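You operate a simulated robot arm through the tools that you are given. There is no shell and no other tool. Be economical: measure what you need, move in short steps, check, and stop when the job is done.

You run a simulated robot arm. Do the job below in one go: nothing can be reset, and whatever is moved stays where it is left.

## Task
Chain the small cylinder, then roll its truck to Load and brake it.

Only the result counts: the job must be done as asked and must still hold three seconds after the hand-in. Knocking over, shifting, dropping, spilling or breaking anything else fails it.

## Robot
A 7-joint arm with a two-finger parallel gripper on a trunk, on a base that drives. Base frame: it is fixed to the floor where the robot stands at the start and does not move with it; the origin is under the middle of the robot, x ahead of it, y to its left, z up. Readings come in cm, degrees, newtons and seconds.
With the tool pointing down near the work surface it reaches from about 10 to 64 cm from the robot's upright axis, wherever it stands. Its first joint turns from -166.0 to 166.0 degrees. Places, roughly: brake lever [50, -10, 70]; cylinder truck [60, -30, 30]; orange socket of the truck [50, -50, 60]. Payload 3.43 kg.
The TCP is the grasp point between the finger pads, 3 cm short of the fingertips. In the tool frame z runs along the fingers and y along their closing line. Largest opening 9.4 cm; finger width 2.8, thickness 1; the body of the gripper, 5 by 9.6 cm, starts 5.5 cm behind the TCP.
Orientation is told as [roll, pitch, yaw] about the base's x, y, z axes, in that order, counted from this pose: with the fingers straight down and closing along the base's y, the tool's x points along the base's -x, its y along +y and its z along -z.

## Interface
- The arm moves only by the tool servo_tool. Its argument "steps" is a list of rows, each an object of numbers (a shift or turn left out is 0, a gripper value left out holds the last): "ax", "ay", "az": the turn, a rotation vector about the tool's x, y, z in degrees; "tx", "ty", "tz": the shift along the tool's x, y, z in cm; "gripper": the gripper command, from -1 (fully open) to 1 (shut), values between in proportion. In form: [{"ax": .., "ay": .., "az": .., "tx": .., "ty": .., "tz": .., "gripper": ..}, ...]. A call has 1 to 8 rows; each row shifts and turns the commanded pose from where the row before left it, along the tool's axes as they then stand. Each row takes 0.2 s and may step no farther than 5 cm and 8.6 degrees from the row before; otherwise, or with a gripper value out of range, the whole call is refused. A pose out of reach is approached as far as the arm can. The call stops where the force on the tool passes 80 N (or 10 N more than at its start, if that is more) or the arm is blocked; 0.2 s more then pass. Each finger travels about 10.8 cm/s and halts on what it meets, pressing with about 36 N; the grip force reading is that of the motor and also rises with nothing between the fingers. The clock runs only during rows and for 0.2 s after the last one: add rows that do not move to give the fingers time. The reply holds the time, the measured pose of the TCP, the force on the tool along the base axes, the opening and the grip force, in the units named above and with some noise, with the torque about the TCP (base axes, N m) and any sound that the robot's microphone picked up.
- Cameras (640 x 400 px; columns grow to the right, rows downward): "scene" is now at [40.88, -21.6, 124.1]; the picture's right is [0.00, -0.17, 0.99], its down [-0.36, 0.92, 0.16] and it looks along [-0.93, -0.36, -0.06] (base axes); focal length 214 px, centre (320, 200). "wrist" rides on the gripper at [7.6, 1.4, -10.3] in the tool frame; the picture's right is [-0.18, 0.98, 0.00], its down [-0.75, -0.14, -0.64] and it looks along [-0.63, -0.12, 0.77] (tool axes); focal length 243 px, centre (320, 200). There is no depth. A picture from a camera that has moved, and an enlarged one, comes with that camera's place and axes in the base frame and with its lens.
- snapshot(camera): a new picture of that camera. It takes no simulated time.
- slide_trunk(by): slides the trunk up (or, below 0, down) by that many cm; the arm and the scene camera ride with it, the base frame stays. It gives what a move gives, with no picture.
- steer(legs): drives the robot by 1 to 6 legs, each [ahead, left, turn to the left] in cm, cm and degrees, along the robot's own axes; the way and the turn of a leg run together, so that a leg with both is an arc; at most 150 cm and 180 degrees a leg. The arm and the cameras ride along, it lands a little off, and it stops where it bumps. It gives what a move gives.
- aim_head(pan, tilt): turns the head with the scene camera to pan (to the left, within 80 degrees either way) and tilt (down, from -29 to 69), counted from straight ahead of the robot. It gives what a move gives.
- close_up(camera, box): a new picture of the part [left, top, right, bottom] of that camera's present view, enlarged. It takes no simulated time.
- hand_in(): hands the job in; it is judged then, once.

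Work in short steps. Places have to be worked out from the pictures, the camera data and where the tool is seen: move nearer, look again, correct. Check each grasp and each placing, and mend what went wrong. You have 120 turns and 98 pictures in all, those below and enlarged ones among them. Open the gripper and draw the arm clear of the work before you hand the job in, unless the task says otherwise; then end with one line.

The tools are called after "Call:" as name(argument=value, ...) on one line, values as JSON. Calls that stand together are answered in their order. servo_tool: Moves the arm, as the interface text tells. Its arguments: {"type":"object","properties":{"steps":{"type":"array","items":{"type":"object","properties":{"ax":{"type":"number"},"ay":{"type":"number"},"az":{"type":"number"},"tx":{"type":"number"},"ty":{"type":"number"},"tz":{"type":"number"},"gripper":{"type":"number"}}}}},"required":["steps"]} The other tools are called the same way: slide_trunk (by) slides the trunk up or down; steer (legs) drives the base; aim_head (pan, tilt) turns the head that bears the scene camera; snapshot (camera) takes a picture; close_up (camera, box) takes an enlarged picture of a part of a camera's view; hand_in () hands the job in.

At the start:

```text
clock: 0.0
position: [39.87, -16.13, 112.06]
tcp_rot: [0.0, 0.1, 0.0]
ft_force: [-0.9, -0.3, -0.6]
wrist_torque: [0.01, -0.01, 0.0]
grip_width: 9.39
finger_force: 0.1
trunk travel left (down, up): [-20.0, 39.0]
robot x, y, heading: [-0.05, -0.1, -0.3]
head pan, tilt: [-80.2, 68.8]
```

scene: 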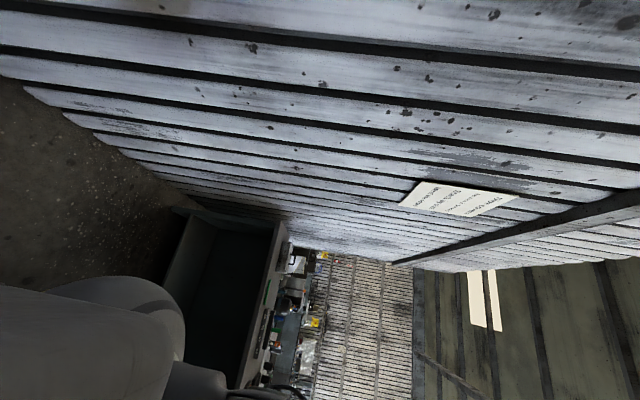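
wrist: 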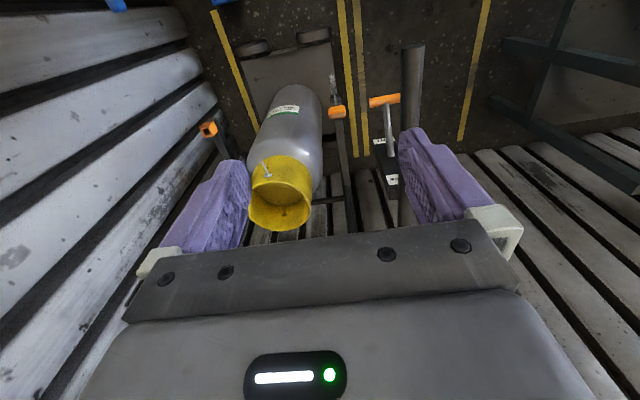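

The head looks at a wall sideways; I turn it toward the truck area to get an overview.

Call:
aim_head(pan=-20, tilt=45)

Call:
snapshot(camera="scene")

```text
clock: 1.3
position: [39.97, -16.23, 112.02]
tcp_rot: [0.0, 0.0, 0.1]
ft_force: [-0.3, 0.0, -0.3]
wrist_torque: [0.0, 0.03, -0.02]
grip_width: 9.39
finger_force: 0.1
trunk travel left (down, up): [-20.0, 39.0]
robot x, y, heading: [-0.06, -0.17, -0.1]
head pan, tilt: [-20.0, 45.0]
```

```text
95 pictures are left
camera scene: at [43.76, -18.88, 117.41], right [0.0, -0.94, 0.34], down [-0.71, 0.24, 0.66], along [-0.71, -0.24, -0.66], focal length 214 px, centre (320, 200)
```

scene: 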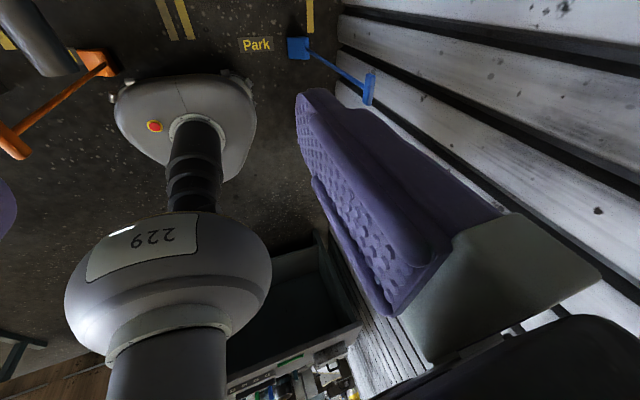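

The camera's zero looks straight down, tilt goes back towards the robot. I aim it slightly forward and down.

Call:
aim_head(pan=0, tilt=0)

Call:
snapshot(camera="scene")

Call:
aim_head(pan=-30, tilt=-25)

Call:
snapshot(camera="scene")

Call:
aim_head(pan=50, tilt=0)

Call:
snapshot(camera="scene")

```text
clock: 2.4
position: [39.94, -16.18, 111.96]
tcp_rot: [0.0, 0.0, 0.0]
ft_force: [0.4, -0.2, 0.1]
wrist_torque: [0.01, 0.01, -0.01]
grip_width: 9.38
finger_force: 0.1
trunk travel left (down, up): [-20.0, 39.0]
robot x, y, heading: [0.03, 0.15, 0.1]
head pan, tilt: [0.0, 0.0]
```

```text
94 pictures are left
camera scene: at [50.85, -16.09, 116.04], right [0.0, -1.0, 0.0], down [-1.0, 0.0, 0.0], along [0.0, 0.0, -1.0], focal length 214 px, centre (320, 200)
```

scene: 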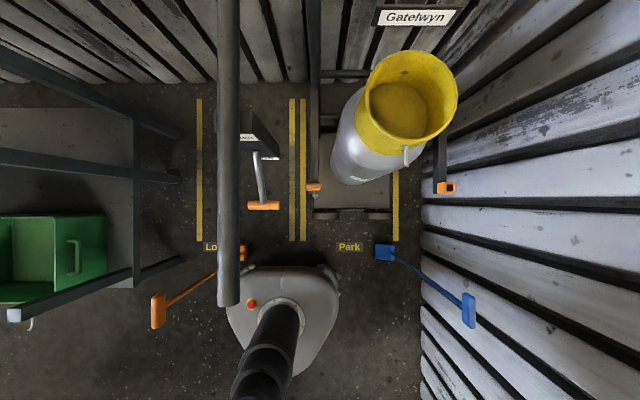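

```text
clock: 3.4
position: [39.9, -16.2, 112.04]
tcp_rot: [0.0, 0.0, 0.0]
ft_force: [0.1, -0.5, -0.1]
wrist_torque: [0.03, 0.04, 0.01]
grip_width: 9.43
finger_force: 0.0
trunk travel left (down, up): [-20.0, 39.0]
robot x, y, heading: [-0.05, 0.37, -0.2]
head pan, tilt: [-30.0, -25.0]
```

```text
93 pictures are left
camera scene: at [54.42, -19.64, 118.89], right [0.0, -0.87, 0.5], down [-0.91, -0.21, -0.37], along [0.42, -0.45, -0.79], focal length 214 px, centre (320, 200)
```

scene: 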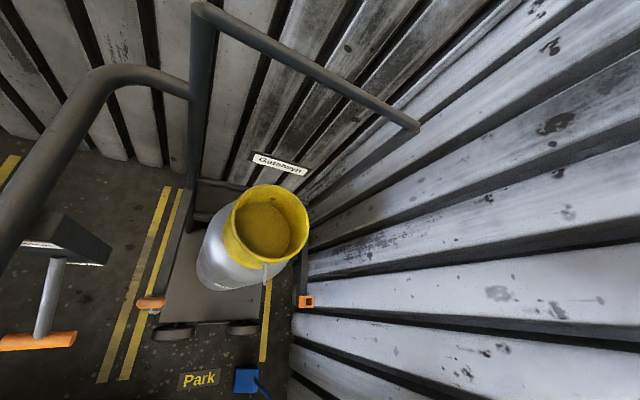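

```text
clock: 4.9
position: [39.88, -16.21, 111.97]
tcp_rot: [0.0, 0.0, 0.0]
ft_force: [-0.7, 0.3, 0.0]
wrist_torque: [0.02, -0.02, 0.02]
grip_width: 9.38
finger_force: 0.1
trunk travel left (down, up): [-20.0, 39.0]
robot x, y, heading: [-0.1, -0.25, 0.2]
head pan, tilt: [50.0, 0.0]
```

```text
92 pictures are left
camera scene: at [50.86, -9.2, 119.26], right [0.0, -0.64, -0.77], down [-1.0, 0.0, 0.0], along [0.0, 0.77, -0.64], focal length 214 px, centre (320, 200)
```

scene: 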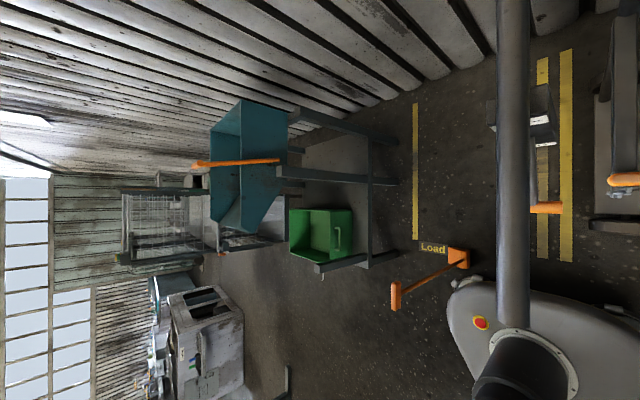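

Truck stands in the Park lane, Load lane is to its left (+y). I take closer looks at the truck details.

Call:
aim_head(pan=0, tilt=0)

Call:
close_up(camera="scene", box=[280, 130, 480, 255])

Call:
close_up(camera="scene", box=[140, 100, 340, 225])

Call:
close_up(camera="scene", box=[140, 220, 500, 345])

Call:
close_up(camera="wrist", box=[180, 0, 500, 230])

```text
clock: 6.1
position: [39.92, -16.03, 112.01]
tcp_rot: [0.1, 0.0, 0.0]
ft_force: [-1.1, 0.7, 1.2]
wrist_torque: [0.0, -0.01, -0.02]
grip_width: 9.41
finger_force: 0.1
trunk travel left (down, up): [-20.0, 39.0]
robot x, y, heading: [-0.16, 0.08, 0.2]
head pan, tilt: [0.0, 0.0]
```

```text
3.20 times, centred on (380, 192) of scene
camera zoom: at [50.86, -16.08, 116.05], right [0.0, -1.0, 0.0], down [-1.0, 0.0, 0.0], along [0.0, 0.0, -1.0], focal length 686 px, centre (128, 224)
```

zoom: 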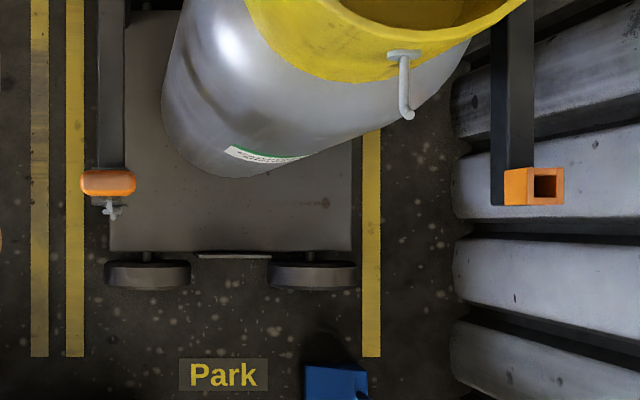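

```text
3.20 times, centred on (240, 162) of scene
camera zoom: at [50.86, -16.08, 116.05], right [0.0, -1.0, 0.0], down [-1.0, 0.0, 0.0], along [0.0, 0.0, -1.0], focal length 686 px, centre (576, 320)
```

zoom: 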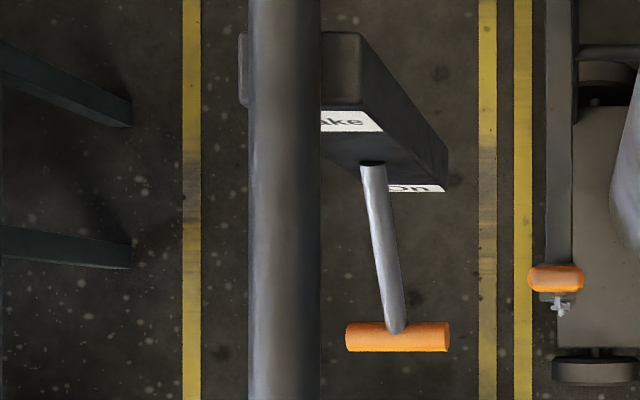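

```text
1.78 times, centred on (320, 282) of scene
camera zoom: at [50.86, -16.08, 116.05], right [0.0, -1.0, 0.0], down [-1.0, 0.0, 0.0], along [0.0, 0.0, -1.0], focal length 381 px, centre (320, 53)
```

zoom: 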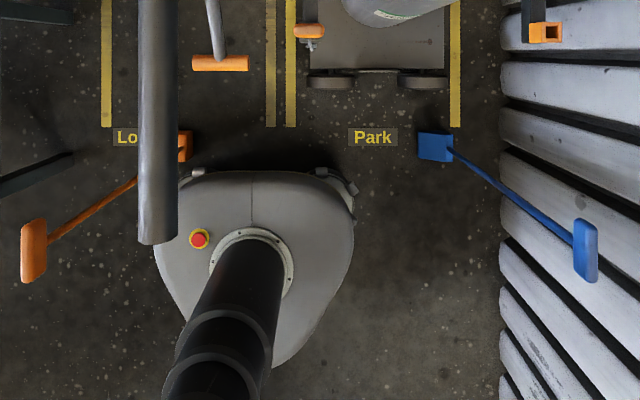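

```text
1.74 times, centred on (340, 115) of wrist
camera zoom: at [32.22, -14.72, 122.23], right [0.18, 0.98, 0.0], down [0.75, -0.14, 0.64], along [0.63, -0.12, -0.77], focal length 422 px, centre (285, 348)
```

zoom: 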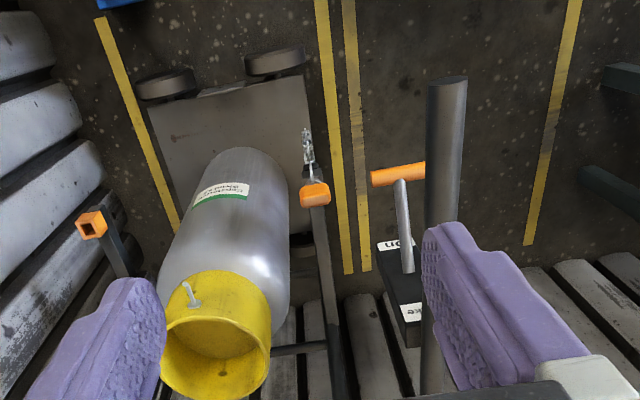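

I raise the trunk for a wider view of the truck, handle and brake.

Call:
slide_trunk(by=35)

Call:
snapshot(camera="scene")

Call:
aim_head(pan=0, tilt=-29)

Call:
snapshot(camera="scene")

Call:
snapshot(camera="wrist")

```text
clock: 9.5
position: [39.99, -16.2, 147.04]
tcp_rot: [0.0, -0.1, 0.0]
ft_force: [-0.5, 0.1, -1.0]
wrist_torque: [0.0, 0.04, 0.0]
grip_width: 9.4
finger_force: 0.1
trunk travel left (down, up): [-55.0, 4.0]
robot x, y, heading: [0.2, 0.17, 0.2]
head pan, tilt: [0.0, 0.0]
```

```text
87 pictures are left
camera scene: at [50.87, -16.09, 151.04], right [0.0, -1.0, 0.0], down [-1.0, 0.0, 0.0], along [0.0, 0.0, -1.0], focal length 214 px, centre (320, 200)
```

scene: 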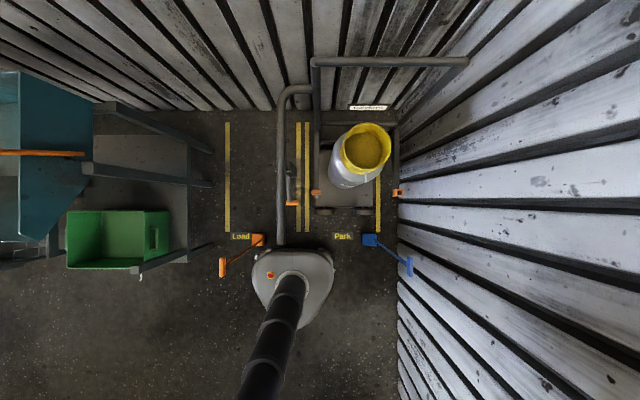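

```text
clock: 10.4
position: [39.88, -16.27, 147.07]
tcp_rot: [0.0, -0.1, 0.0]
ft_force: [0.5, -0.2, 0.2]
wrist_torque: [0.01, -0.01, 0.02]
grip_width: 9.4
finger_force: 0.1
trunk travel left (down, up): [-55.0, 4.0]
robot x, y, heading: [0.24, 0.28, -0.2]
head pan, tilt: [0.0, -28.6]
```

```text
86 pictures are left
camera scene: at [54.87, -16.09, 153.34], right [0.0, -1.0, 0.0], down [-0.88, 0.0, -0.48], along [0.48, 0.0, -0.88], focal length 214 px, centre (320, 200)
```

scene: 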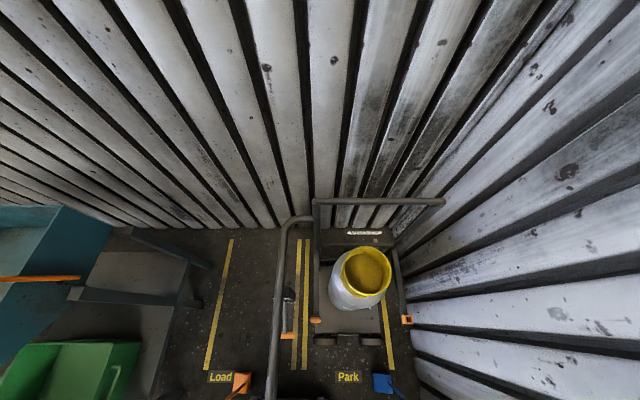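

```text
85 pictures are left
camera wrist: at [32.23, -14.73, 157.23], right [0.18, 0.98, 0.0], down [0.75, -0.14, 0.64], along [0.63, -0.12, -0.77], focal length 243 px, centre (320, 200)
```

wrist: 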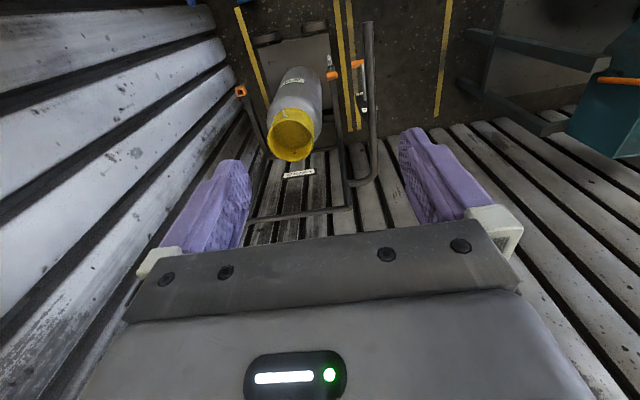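

I now read the wall notices that may contain instructions.

Call:
aim_head(pan=-80, tilt=60)

Call:
snapshot(camera="scene")

Call:
aim_head(pan=-80, tilt=0)

Call:
snapshot(camera="scene")

Call:
aim_head(pan=80, tilt=20)

Call:
snapshot(camera="scene")

```text
clock: 12.1
position: [39.94, -16.09, 146.88]
tcp_rot: [0.1, 0.0, 0.0]
ft_force: [0.0, 0.4, -0.2]
wrist_torque: [-0.02, 0.01, -0.02]
grip_width: 9.43
finger_force: 0.1
trunk travel left (down, up): [-55.0, 4.0]
robot x, y, heading: [-0.23, -0.25, -0.1]
head pan, tilt: [-80.0, 60.0]
```

```text
84 pictures are left
camera scene: at [41.83, -22.66, 158.89], right [0.0, -0.17, 0.98], down [-0.5, 0.85, 0.15], along [-0.87, -0.49, -0.09], focal length 214 px, centre (320, 200)
```

scene: 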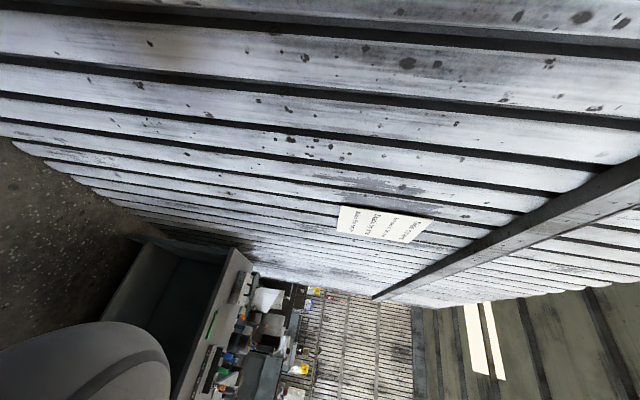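

```text
clock: 13.4
position: [39.93, -16.16, 147.06]
tcp_rot: [0.1, 0.0, 0.0]
ft_force: [-0.7, -0.1, 0.6]
wrist_torque: [0.01, 0.01, -0.01]
grip_width: 9.42
finger_force: 0.0
trunk travel left (down, up): [-55.0, 4.0]
robot x, y, heading: [-0.34, -0.33, 0.1]
head pan, tilt: [-80.0, 0.0]
```

```text
83 pictures are left
camera scene: at [50.86, -24.96, 158.48], right [0.0, -0.17, 0.98], down [-1.0, 0.0, 0.0], along [0.0, -0.98, -0.17], focal length 214 px, centre (320, 200)
```

scene: 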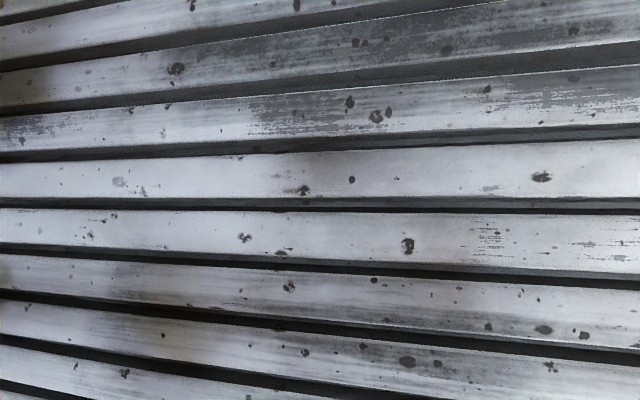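

```text
clock: 15.8
position: [39.87, -16.18, 147.1]
tcp_rot: [0.1, 0.0, -0.1]
ft_force: [0.7, -0.5, 0.2]
wrist_torque: [-0.02, 0.05, -0.01]
grip_width: 9.43
finger_force: 0.1
trunk travel left (down, up): [-55.0, 4.0]
robot x, y, heading: [-0.05, -0.35, -0.0]
head pan, tilt: [80.0, 20.0]
```

```text
82 pictures are left
camera scene: at [47.64, -6.92, 158.43], right [0.0, -0.17, -0.98], down [-0.94, -0.34, 0.06], along [-0.34, 0.93, -0.16], focal length 214 px, centre (320, 200)
```

scene: 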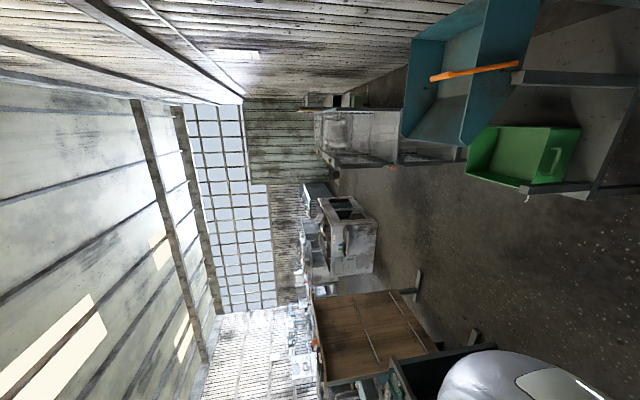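

Read the note on the right wall up close.

Call:
aim_head(pan=-80, tilt=50)

Call:
close_up(camera="scene", box=[320, 200, 450, 281])

Call:
close_up(camera="wrist", box=[220, 0, 400, 112])

```text
clock: 18.3
position: [39.95, -16.24, 146.9]
tcp_rot: [0.0, 0.0, 0.1]
ft_force: [0.5, -0.1, 0.0]
wrist_torque: [0.01, -0.03, 0.0]
grip_width: 9.4
finger_force: 0.1
trunk travel left (down, up): [-55.0, 4.0]
robot x, y, heading: [-0.2, 0.27, 0.2]
head pan, tilt: [-80.0, 50.0]
```

```text
4.92 times, centred on (385, 240) of scene
camera zoom: at [43.08, -23.68, 158.71], right [0.0, -0.17, 0.98], down [-0.64, 0.75, 0.13], along [-0.77, -0.63, -0.11], focal length 1056 px, centre (0, 1)
```

zoom: 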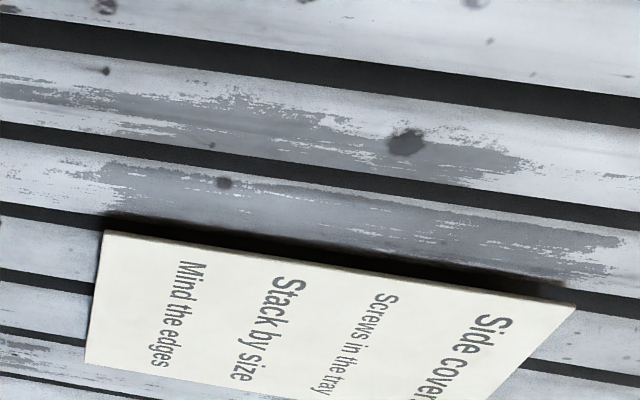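

```text
3.56 times, centred on (310, 56) of wrist
camera zoom: at [32.23, -14.73, 157.22], right [0.18, 0.98, 0.0], down [0.75, -0.14, 0.64], along [0.63, -0.12, -0.77], focal length 863 px, centre (356, 712)
```

zoom: 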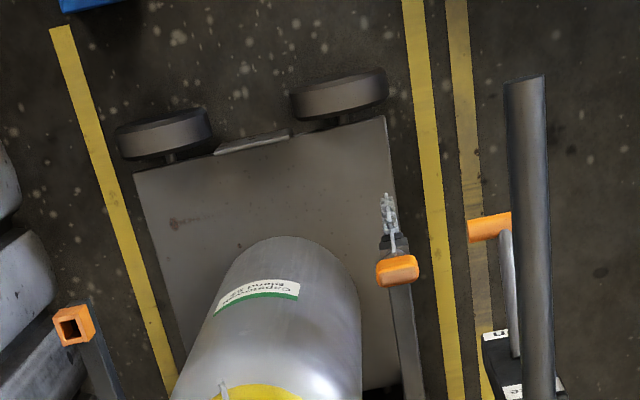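

The sign is irrelevant. From two views: knob ≈(54,-14.5,62.6), socket ≈(54,-50,60), tube handle along x at y≈-5, z≈91, brake T-handle ≈(50,-5,73) below it. I shift the base right so the arm comes in clear of the tube.

Call:
steer(legs=[[0, -15, 0]])

Call:
aim_head(pan=0, tilt=0)

Call:
snapshot(camera="scene")

```text
clock: 19.6
position: [39.94, -31.23, 147.0]
tcp_rot: [0.0, -0.1, 0.0]
ft_force: [0.6, -1.0, -0.6]
wrist_torque: [0.05, -0.06, 0.0]
grip_width: 9.41
finger_force: 0.0
trunk travel left (down, up): [-55.0, 4.0]
robot x, y, heading: [-0.26, -14.9, 0.2]
head pan, tilt: [-80.0, 50.0]
```

```text
clock: 21.2
position: [39.9, -31.2, 147.03]
tcp_rot: [0.0, -0.1, 0.1]
ft_force: [0.0, 0.0, 0.0]
wrist_torque: [-0.02, 0.03, 0.0]
grip_width: 9.4
finger_force: 0.1
trunk travel left (down, up): [-55.0, 4.0]
robot x, y, heading: [-0.29, -14.49, -0.0]
head pan, tilt: [0.0, 0.0]
```

```text
79 pictures are left
camera scene: at [50.85, -31.06, 151.05], right [0.0, -1.0, 0.0], down [-1.0, 0.0, 0.0], along [0.0, 0.0, -1.0], focal length 214 px, centre (320, 200)
```

scene: 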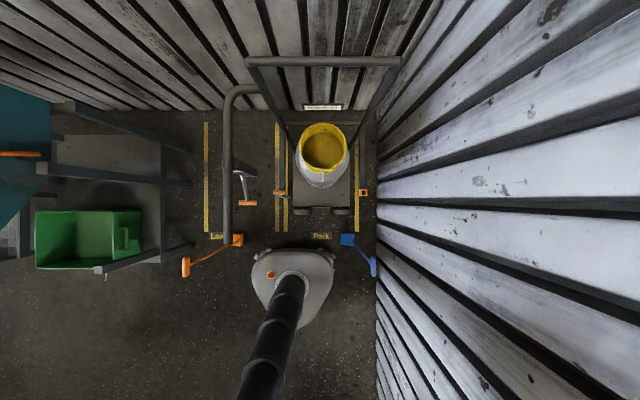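

Cylinder stands at ≈(69,-32), top z≈77, radius ≈9. I lower the trunk and view knob and socket with the wrist camera.

Call:
slide_trunk(by=-45)

Call:
snapshot(camera="wrist")

Call:
snapshot(camera="scene")

```text
refused: -45 is not a number from -40 to 40
```

```text
78 pictures are left
camera wrist: at [32.21, -29.68, 157.22], right [0.18, 0.98, 0.0], down [0.75, -0.14, 0.64], along [0.63, -0.12, -0.77], focal length 243 px, centre (320, 200)
```

wrist: 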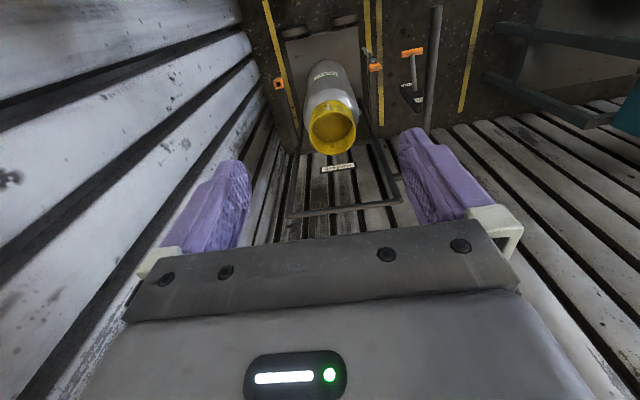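

```text
77 pictures are left
camera scene: at [50.85, -31.06, 151.05], right [0.0, -1.0, 0.0], down [-1.0, 0.0, 0.0], along [0.0, 0.0, -1.0], focal length 214 px, centre (320, 200)
```

scene: 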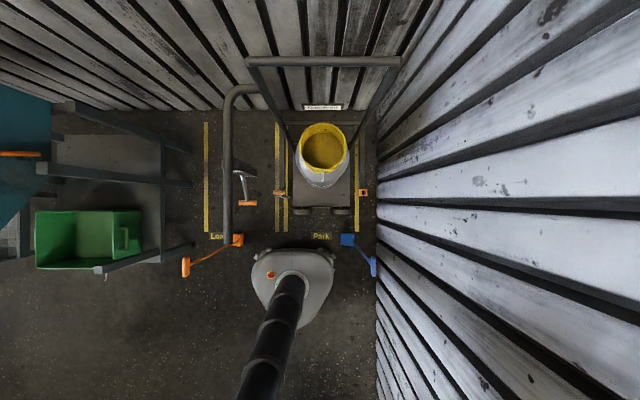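

Limit is 40 per slide; do 40 down.

Call:
slide_trunk(by=-40)

Call:
close_up(camera="wrist", box=[180, 0, 500, 200])

Call:
close_up(camera="scene", box=[160, 110, 480, 310])

```text
clock: 25.0
position: [39.93, -31.07, 106.96]
tcp_rot: [0.0, 0.0, 0.1]
ft_force: [-0.2, 0.2, -0.3]
wrist_torque: [0.02, 0.01, 0.01]
grip_width: 9.42
finger_force: 0.0
trunk travel left (down, up): [-15.0, 44.0]
robot x, y, heading: [0.24, -14.91, -0.2]
head pan, tilt: [0.0, 0.0]
```

```text
2.00 times, centred on (340, 100) of wrist
camera zoom: at [32.21, -29.66, 117.23], right [0.18, 0.98, 0.0], down [0.75, -0.14, 0.64], along [0.63, -0.12, -0.77], focal length 485 px, centre (280, 400)
```

zoom: 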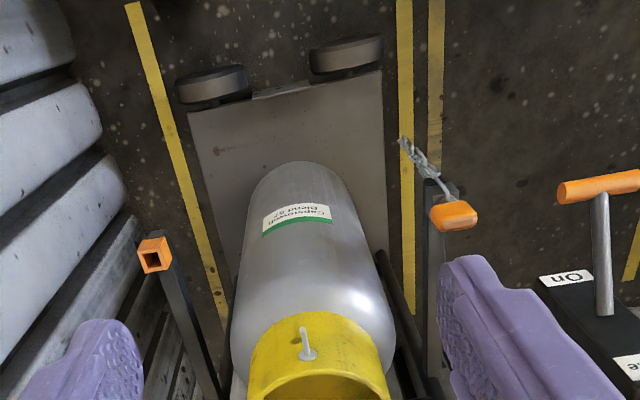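

```text
2.00 times, centred on (320, 210) of scene
camera zoom: at [50.84, -31.04, 111.06], right [0.0, -1.0, 0.0], down [-1.0, 0.0, 0.0], along [0.0, 0.0, -1.0], focal length 429 px, centre (320, 180)
```

zoom: 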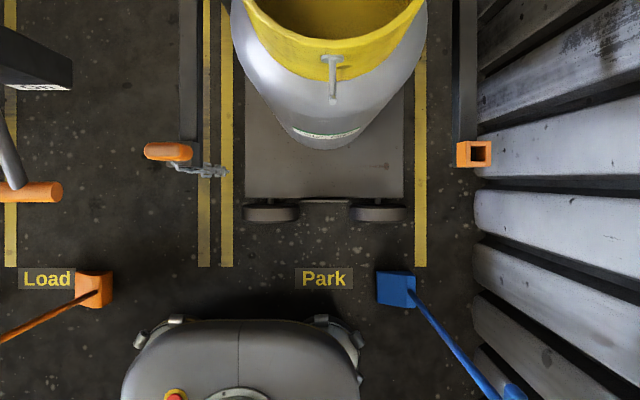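

Move the hand to (45,-18,90) for a close look at the knob.

Call:
servo_tool(steps=[{"tx": -1, "ty": 2.6, "tz": 3.4}, {"tx": -1, "ty": 2.6, "tz": 3.4}, {"tx": -1, "ty": 2.6, "tz": 3.4}, {"tx": -1, "ty": 2.6, "tz": 3.4}, {"tx": -1, "ty": 2.6, "tz": 3.4}])

Call:
snapshot(camera="wrist")

Call:
snapshot(camera="scene")

```text
clock: 26.2
position: [45.04, -18.05, 89.87]
tcp_rot: [0.0, 0.0, 0.0]
ft_force: [0.1, -0.4, -0.2]
wrist_torque: [0.02, -0.03, 0.0]
grip_width: 9.39
finger_force: 0.1
trunk travel left (down, up): [-15.0, 44.0]
robot x, y, heading: [0.21, -14.78, -0.2]
head pan, tilt: [0.0, 0.0]
```

```text
74 pictures are left
camera wrist: at [37.35, -16.49, 100.06], right [0.18, 0.98, 0.0], down [0.75, -0.14, 0.64], along [0.63, -0.12, -0.77], focal length 243 px, centre (320, 200)
```

wrist: 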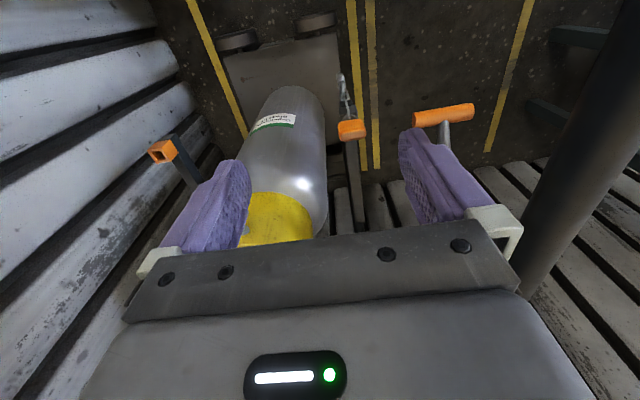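

```text
73 pictures are left
camera scene: at [55.98, -17.86, 93.88], right [0.0, -1.0, 0.0], down [-1.0, 0.0, 0.0], along [0.0, 0.0, -1.0], focal length 214 px, centre (320, 200)
```

scene: 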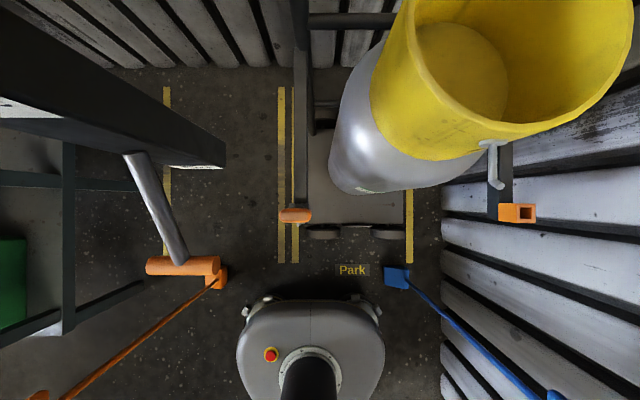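

Knob ≈(54.0,-14.3,63.4). Zoom for details on how it sits.

Call:
close_up(camera="wrist", box=[310, 60, 406, 120])

Call:
close_up(camera="wrist", box=[310, 100, 406, 160])

Call:
close_up(camera="scene", box=[480, 180, 560, 230])

```text
6.67 times, centred on (358, 90) of wrist
camera zoom: at [37.35, -16.49, 100.06], right [0.18, 0.98, 0.0], down [0.75, -0.14, 0.64], along [0.63, -0.12, -0.77], focal length 1618 px, centre (67, 933)
```

zoom: 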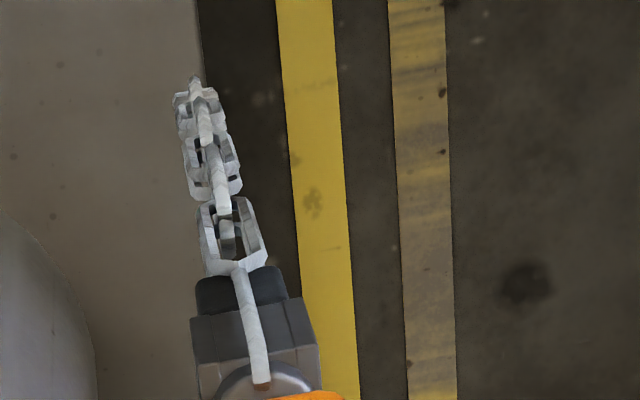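

```text
6.67 times, centred on (358, 130) of wrist
camera zoom: at [37.35, -16.49, 100.06], right [0.18, 0.98, 0.0], down [0.75, -0.14, 0.64], along [0.63, -0.12, -0.77], focal length 1618 px, centre (67, 667)
```

zoom: 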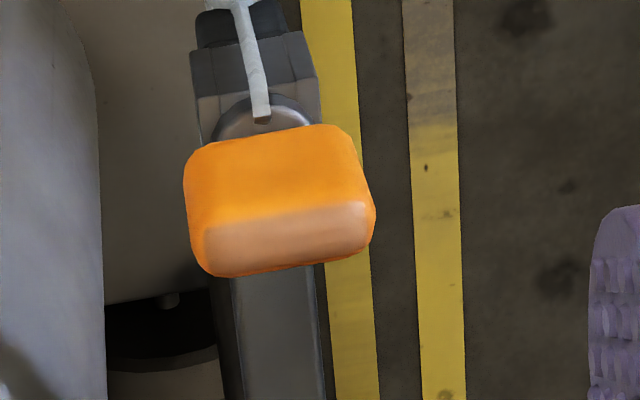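

```text
8.00 times, centred on (520, 205) of scene
camera zoom: at [55.98, -17.86, 93.88], right [0.0, -1.0, 0.0], down [-1.0, 0.0, 0.0], along [0.0, 0.0, -1.0], focal length 1716 px, centre (-1280, 160)
```

zoom: 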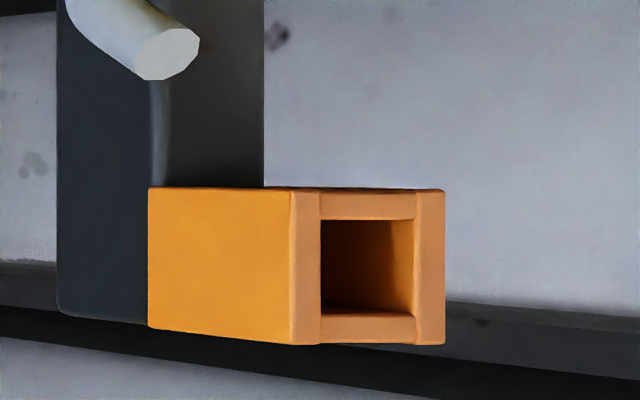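

Socket hole opens upward, ~1.8 cm wide; the knob is ~5 cm along y. I preclose to 7 cm, go above the knob, then check.

Call:
servo_tool(steps=[{"tx": -2.2, "ty": 0.9, "tz": 3, "gripper": -0.49}, {"tx": -2.2, "ty": 0.9, "tz": 3}, {"tx": -2.2, "ty": 0.9, "tz": 3}, {"tx": -2.4, "ty": 1.0, "tz": 4}, {"tz": 4}])

Call:
snapshot(camera="wrist")

Call:
aim_head(pan=0, tilt=45)

Call:
snapshot(camera="scene")

```text
clock: 27.4
position: [54.21, -14.31, 72.85]
tcp_rot: [0.0, 0.0, 0.1]
ft_force: [-0.2, -0.5, -0.5]
wrist_torque: [0.04, -0.01, 0.01]
grip_width: 7.02
finger_force: 0.0
trunk travel left (down, up): [-15.0, 44.0]
robot x, y, heading: [0.1, -15.03, -0.1]
head pan, tilt: [0.0, 0.0]
```

```text
69 pictures are left
camera wrist: at [46.5, -12.89, 83.11], right [0.18, 0.98, 0.0], down [0.75, -0.14, 0.64], along [0.63, -0.12, -0.77], focal length 243 px, centre (320, 200)
```

wrist: 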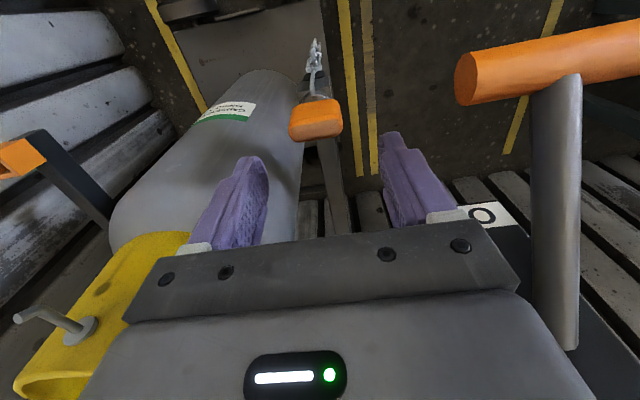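

```text
clock: 28.5
position: [54.16, -14.39, 72.92]
tcp_rot: [0.0, 0.0, 0.0]
ft_force: [-0.3, -1.2, -0.1]
wrist_torque: [0.0, 0.02, -0.02]
grip_width: 7.0
finger_force: 0.1
trunk travel left (down, up): [-15.0, 44.0]
robot x, y, heading: [-0.05, -14.8, 0.0]
head pan, tilt: [0.0, 45.0]
```

```text
68 pictures are left
camera scene: at [58.0, -14.28, 77.86], right [0.0, -1.0, 0.0], down [-0.71, 0.0, 0.71], along [-0.71, 0.0, -0.71], focal length 214 px, centre (320, 200)
```

scene: 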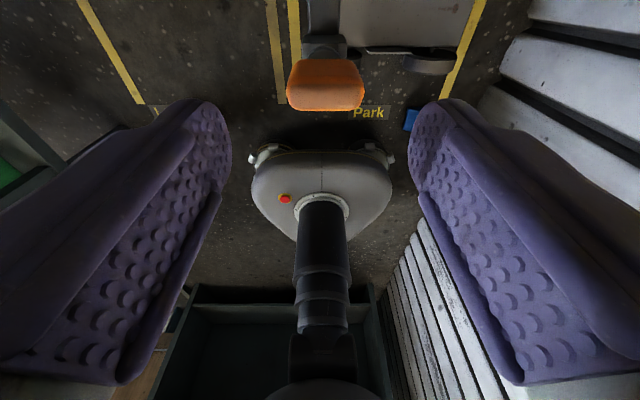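

Knob lies ~0.3 cm right of and below me at ≈(53.8,-14.6,63.4). Descend to it open, then check before closing.

Call:
servo_tool(steps=[{"tx": 0.3, "ty": -0.3, "tz": 3.5}, {"tz": 3.5}, {"tz": 2.6}, {}])

Call:
snapshot(camera="scene")

Call:
snapshot(camera="wrist")

```text
clock: 29.5
position: [53.71, -14.73, 63.27]
tcp_rot: [0.1, 0.0, 0.0]
ft_force: [0.3, -0.1, -0.3]
wrist_torque: [-0.04, -0.02, -0.02]
grip_width: 7.03
finger_force: 0.1
trunk travel left (down, up): [-15.0, 44.0]
robot x, y, heading: [0.06, -14.55, -0.2]
head pan, tilt: [0.0, 45.0]
```

```text
67 pictures are left
camera scene: at [57.57, -14.62, 68.16], right [0.0, -1.0, 0.0], down [-0.71, 0.0, 0.71], along [-0.71, 0.0, -0.71], focal length 214 px, centre (320, 200)
```

scene: 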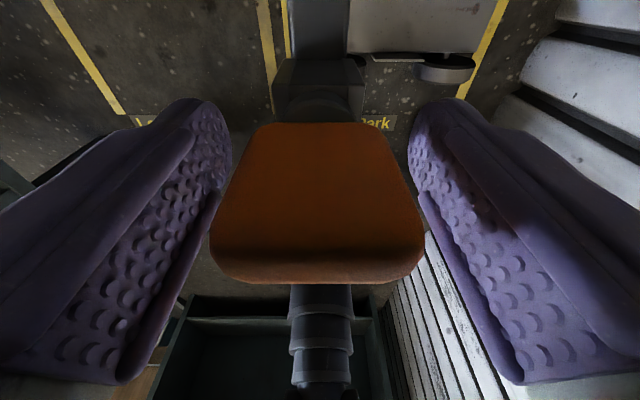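

```text
66 pictures are left
camera wrist: at [46.03, -13.24, 73.47], right [0.18, 0.98, 0.0], down [0.75, -0.14, 0.64], along [0.63, -0.12, -0.77], focal length 243 px, centre (320, 200)
```

wrist: 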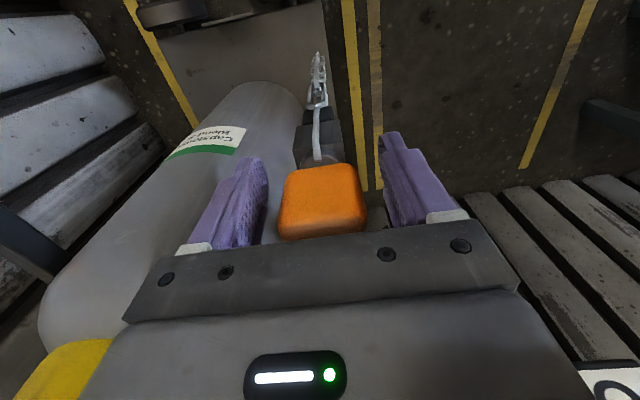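

The knob is between the pads; close.

Call:
servo_tool(steps=[{"gripper": 0.0}, {"gripper": 0.3}, {"gripper": 1}, {}])

Call:
snapshot(camera="wrist")

```text
clock: 30.5
position: [53.64, -14.71, 63.18]
tcp_rot: [0.1, -0.1, 0.0]
ft_force: [-0.1, 0.0, 0.7]
wrist_torque: [0.01, -0.02, 0.01]
grip_width: 4.53
finger_force: 35.6
trunk travel left (down, up): [-15.0, 44.0]
robot x, y, heading: [-0.11, -14.99, -0.2]
head pan, tilt: [0.0, 45.0]
```

```text
65 pictures are left
camera wrist: at [46.02, -13.24, 73.49], right [0.18, 0.98, 0.0], down [0.75, -0.14, 0.64], along [0.63, -0.12, -0.77], focal length 243 px, centre (320, 200)
```

wrist: 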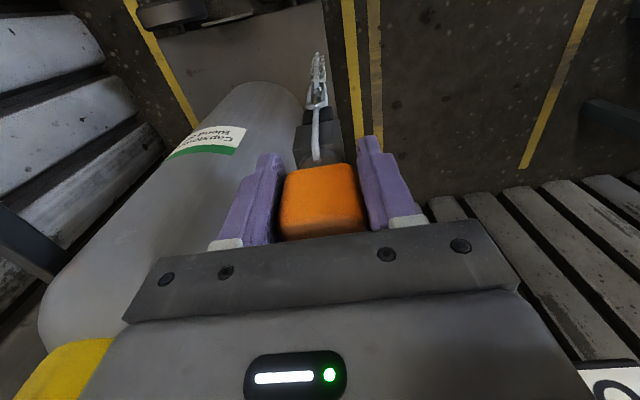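

Gripped at 4.5 cm. Lift slowly and watch the force.

Call:
servo_tool(steps=[{"tz": -1}, {"tz": -1}, {"tz": -1}])

Call:
snapshot(camera="wrist")

Call:
snapshot(camera="scene")

```text
clock: 31.3
position: [53.68, -14.72, 66.29]
tcp_rot: [0.0, 0.0, 0.0]
ft_force: [-0.4, 0.2, 0.0]
wrist_torque: [0.01, 0.01, 0.01]
grip_width: 4.51
finger_force: 36.0
trunk travel left (down, up): [-15.0, 44.0]
robot x, y, heading: [0.02, -14.91, 0.4]
head pan, tilt: [0.0, 45.0]
```

```text
64 pictures are left
camera wrist: at [45.92, -13.31, 76.58], right [0.18, 0.98, 0.0], down [0.75, -0.14, 0.64], along [0.63, -0.12, -0.77], focal length 243 px, centre (320, 200)
```

wrist: 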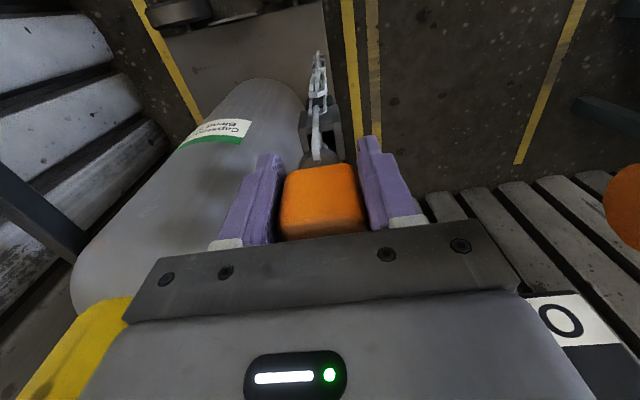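

```text
63 pictures are left
camera scene: at [57.46, -14.69, 71.27], right [0.0, -1.0, 0.0], down [-0.71, 0.0, 0.71], along [-0.71, 0.0, -0.71], focal length 214 px, centre (320, 200)
```

scene: 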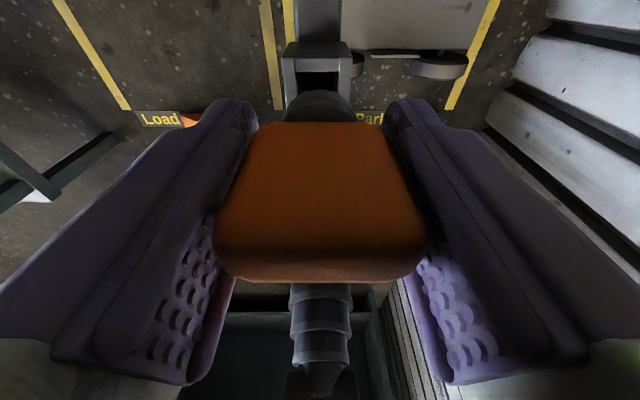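

It comes freely; lift more, then move out in front, and inspect the plug.

Call:
servo_tool(steps=[{"tz": -2}, {"tz": -2}, {"tx": 2, "ty": -1.5, "tz": -1}, {"tx": 2, "ty": -1.5}])

Call:
snapshot(camera="scene")

Call:
snapshot(camera="wrist")

```text
clock: 32.3
position: [49.63, -17.77, 71.38]
tcp_rot: [0.1, -0.1, 0.1]
ft_force: [-0.8, -0.1, -0.6]
wrist_torque: [0.01, 0.0, -0.05]
grip_width: 4.55
finger_force: 35.6
trunk travel left (down, up): [-15.0, 44.0]
robot x, y, heading: [0.14, -14.93, -0.0]
head pan, tilt: [0.0, 45.0]
```

```text
62 pictures are left
camera scene: at [53.45, -17.7, 76.34], right [0.0, -1.0, 0.0], down [-0.71, 0.0, 0.71], along [-0.71, 0.0, -0.71], focal length 214 px, centre (320, 200)
```

scene: 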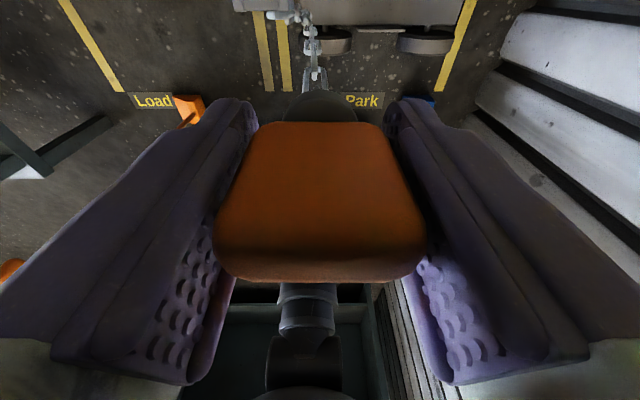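

```text
61 pictures are left
camera wrist: at [41.91, -16.33, 81.65], right [0.18, 0.98, 0.0], down [0.75, -0.14, 0.64], along [0.63, -0.12, -0.77], focal length 243 px, centre (320, 200)
```

wrist: 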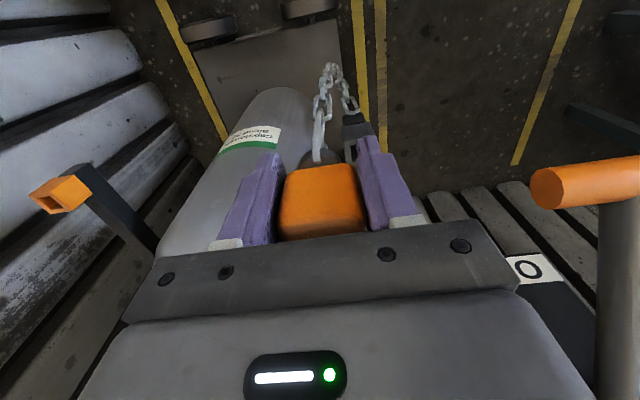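

The chain is a free loop. Carry it in front of the cylinder towards the socket, at x≈47.5.

Call:
servo_tool(steps=[{"tx": 1.5, "ty": -4}, {"tx": 0.7, "ty": -4.5}, {"ty": -4.7}, {"ty": -4.7}, {"ty": -4.7}, {"ty": -4.6}])

Call:
snapshot(camera="wrist")

Call:
aim_head(pan=0, tilt=0)

Call:
snapshot(camera="scene")

```text
clock: 33.7
position: [47.42, -44.92, 71.6]
tcp_rot: [0.0, 0.0, 0.0]
ft_force: [0.0, 0.4, -0.2]
wrist_torque: [0.0, 0.03, 0.0]
grip_width: 4.54
finger_force: 35.9
trunk travel left (down, up): [-15.0, 44.0]
robot x, y, heading: [-0.02, -15.23, 0.1]
head pan, tilt: [0.0, 45.0]
```

```text
60 pictures are left
camera wrist: at [39.71, -43.43, 81.77], right [0.18, 0.98, 0.0], down [0.75, -0.14, 0.64], along [0.63, -0.12, -0.77], focal length 243 px, centre (320, 200)
```

wrist: 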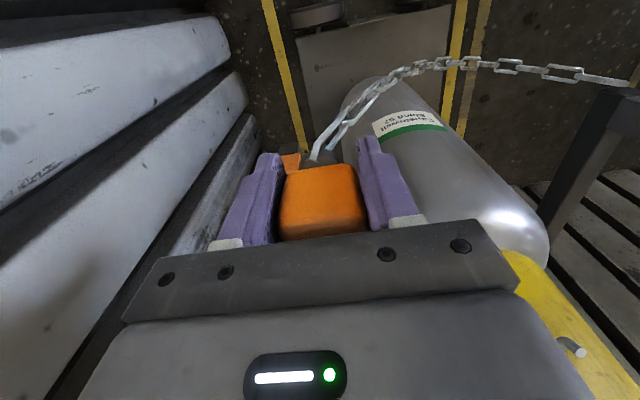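

```text
clock: 34.9
position: [47.4, -44.87, 71.53]
tcp_rot: [0.0, 0.0, 0.0]
ft_force: [0.8, 1.0, -1.2]
wrist_torque: [0.03, -0.02, -0.01]
grip_width: 4.54
finger_force: 36.1
trunk travel left (down, up): [-15.0, 44.0]
robot x, y, heading: [-0.05, -15.12, 0.2]
head pan, tilt: [0.0, 0.0]
```

```text
59 pictures are left
camera scene: at [58.33, -44.74, 75.6], right [0.0, -1.0, 0.0], down [-1.0, 0.0, 0.0], along [0.0, 0.0, -1.0], focal length 214 px, centre (320, 200)
```

scene: 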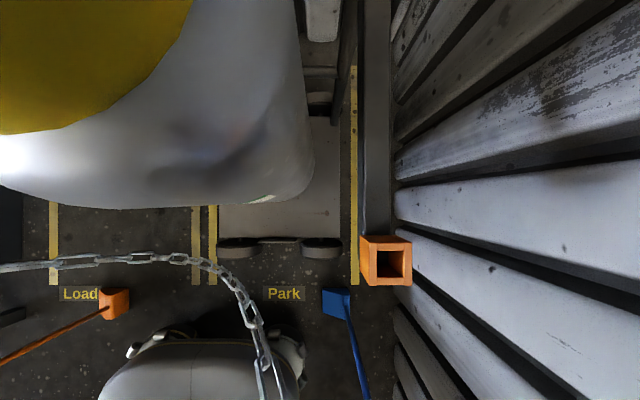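

Socket hole centre ≈(54.0,-49.4), top z≈61.3; by symmetry with the holder the seated TCP should be ≈(53.7,-49.4,63.2). Hover above it.

Call:
servo_tool(steps=[{"tx": -3, "ty": -2.2}, {"tx": -3.3, "ty": -2.3}, {}])

Call:
snapshot(camera="scene")

Call:
snapshot(camera="wrist")

```text
clock: 35.6
position: [53.65, -49.36, 71.54]
tcp_rot: [0.1, 0.1, 0.0]
ft_force: [1.3, -0.3, -1.3]
wrist_torque: [-0.03, 0.0, 0.01]
grip_width: 4.53
finger_force: 35.8
trunk travel left (down, up): [-15.0, 44.0]
robot x, y, heading: [0.06, -15.1, 0.2]
head pan, tilt: [0.0, 0.0]
```

```text
58 pictures are left
camera scene: at [64.59, -49.28, 75.53], right [0.0, -1.0, 0.0], down [-1.0, 0.0, 0.0], along [0.0, 0.0, -1.0], focal length 214 px, centre (320, 200)
```

scene: 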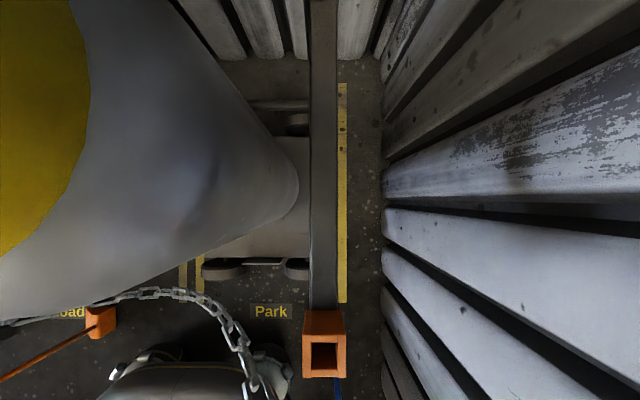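

```text
57 pictures are left
camera wrist: at [45.96, -47.91, 81.72], right [0.18, 0.98, 0.0], down [0.75, -0.14, 0.64], along [0.63, -0.12, -0.77], focal length 243 px, centre (320, 200)
```

wrist: 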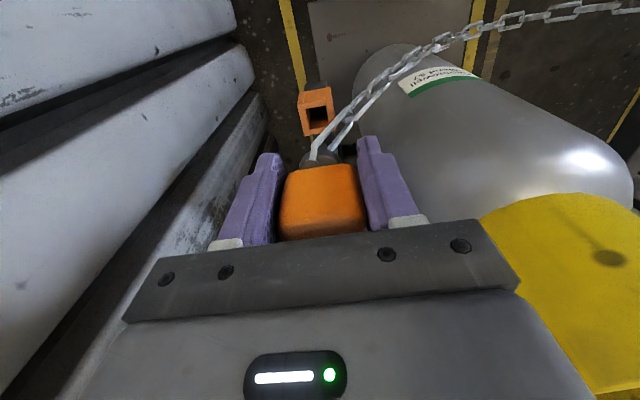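

Zoom on the socket in both views to refine.

Call:
close_up(camera="wrist", box=[280, 75, 360, 165])

Call:
close_up(camera="scene", box=[264, 300, 384, 390])

```text
4.44 times, centred on (320, 120) of wrist
camera zoom: at [45.96, -47.91, 81.72], right [0.18, 0.98, 0.0], down [0.75, -0.14, 0.64], along [0.63, -0.12, -0.77], focal length 1078 px, centre (320, 556)
```

zoom: 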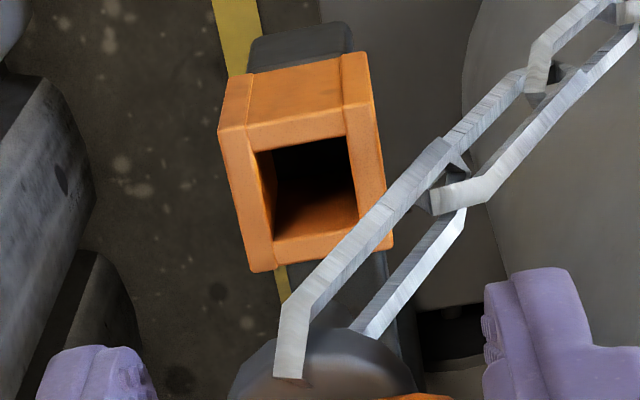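

```text
4.44 times, centred on (324, 345) of scene
camera zoom: at [64.59, -49.28, 75.53], right [0.0, -1.0, 0.0], down [-1.0, 0.0, 0.0], along [0.0, 0.0, -1.0], focal length 953 px, centre (302, -444)
```

zoom: 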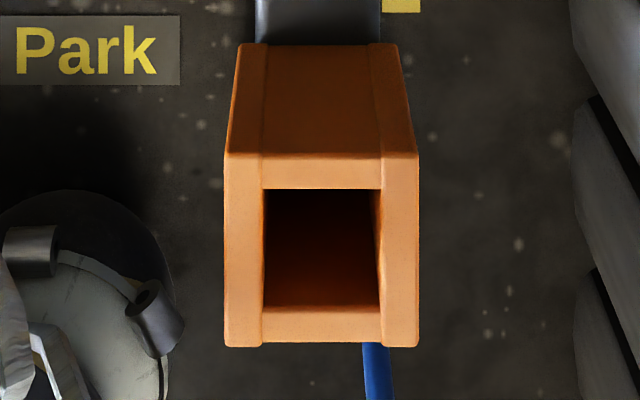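

Triangulated socket centre (53.85,-49.6), top z 60.8. Shift 0.25 right and descend in small steps.

Call:
servo_tool(steps=[{"tx": -0.05, "ty": -0.22, "tz": 2.5}, {"tz": 2}, {}])

Call:
close_up(camera="scene", box=[240, 280, 400, 400])

Call:
close_up(camera="wrist", box=[270, 85, 370, 185])

```text
clock: 36.5
position: [53.72, -49.65, 66.96]
tcp_rot: [0.0, 0.1, -0.1]
ft_force: [-1.1, 0.7, -0.9]
wrist_torque: [-0.01, -0.01, 0.0]
grip_width: 4.53
finger_force: 35.8
trunk travel left (down, up): [-15.0, 44.0]
robot x, y, heading: [0.06, -15.4, -0.0]
head pan, tilt: [0.0, 0.0]
```

```text
3.33 times, centred on (320, 340) of scene
camera zoom: at [64.62, -49.56, 70.99], right [0.0, -1.0, 0.0], down [-1.0, 0.0, 0.0], along [0.0, 0.0, -1.0], focal length 715 px, centre (320, -267)
```

zoom: 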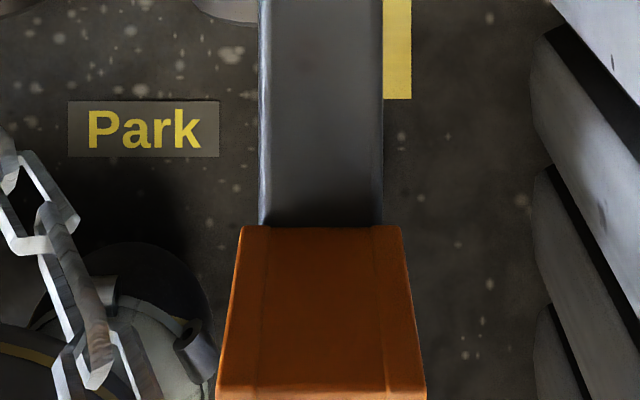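

```text
4.00 times, centred on (320, 135) of wrist
camera zoom: at [45.99, -48.18, 77.17], right [0.18, 0.98, 0.0], down [0.75, -0.14, 0.64], along [0.63, -0.12, -0.77], focal length 970 px, centre (320, 460)
```

zoom: 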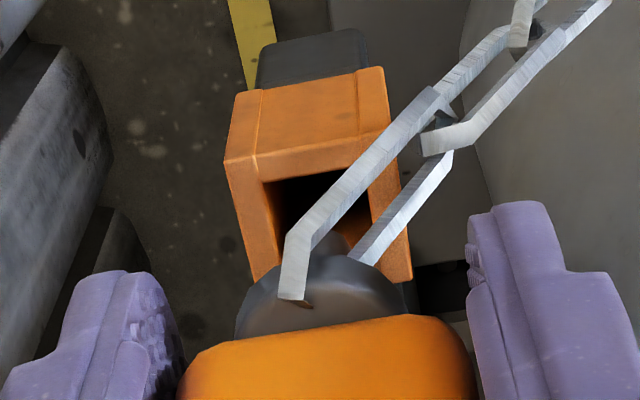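

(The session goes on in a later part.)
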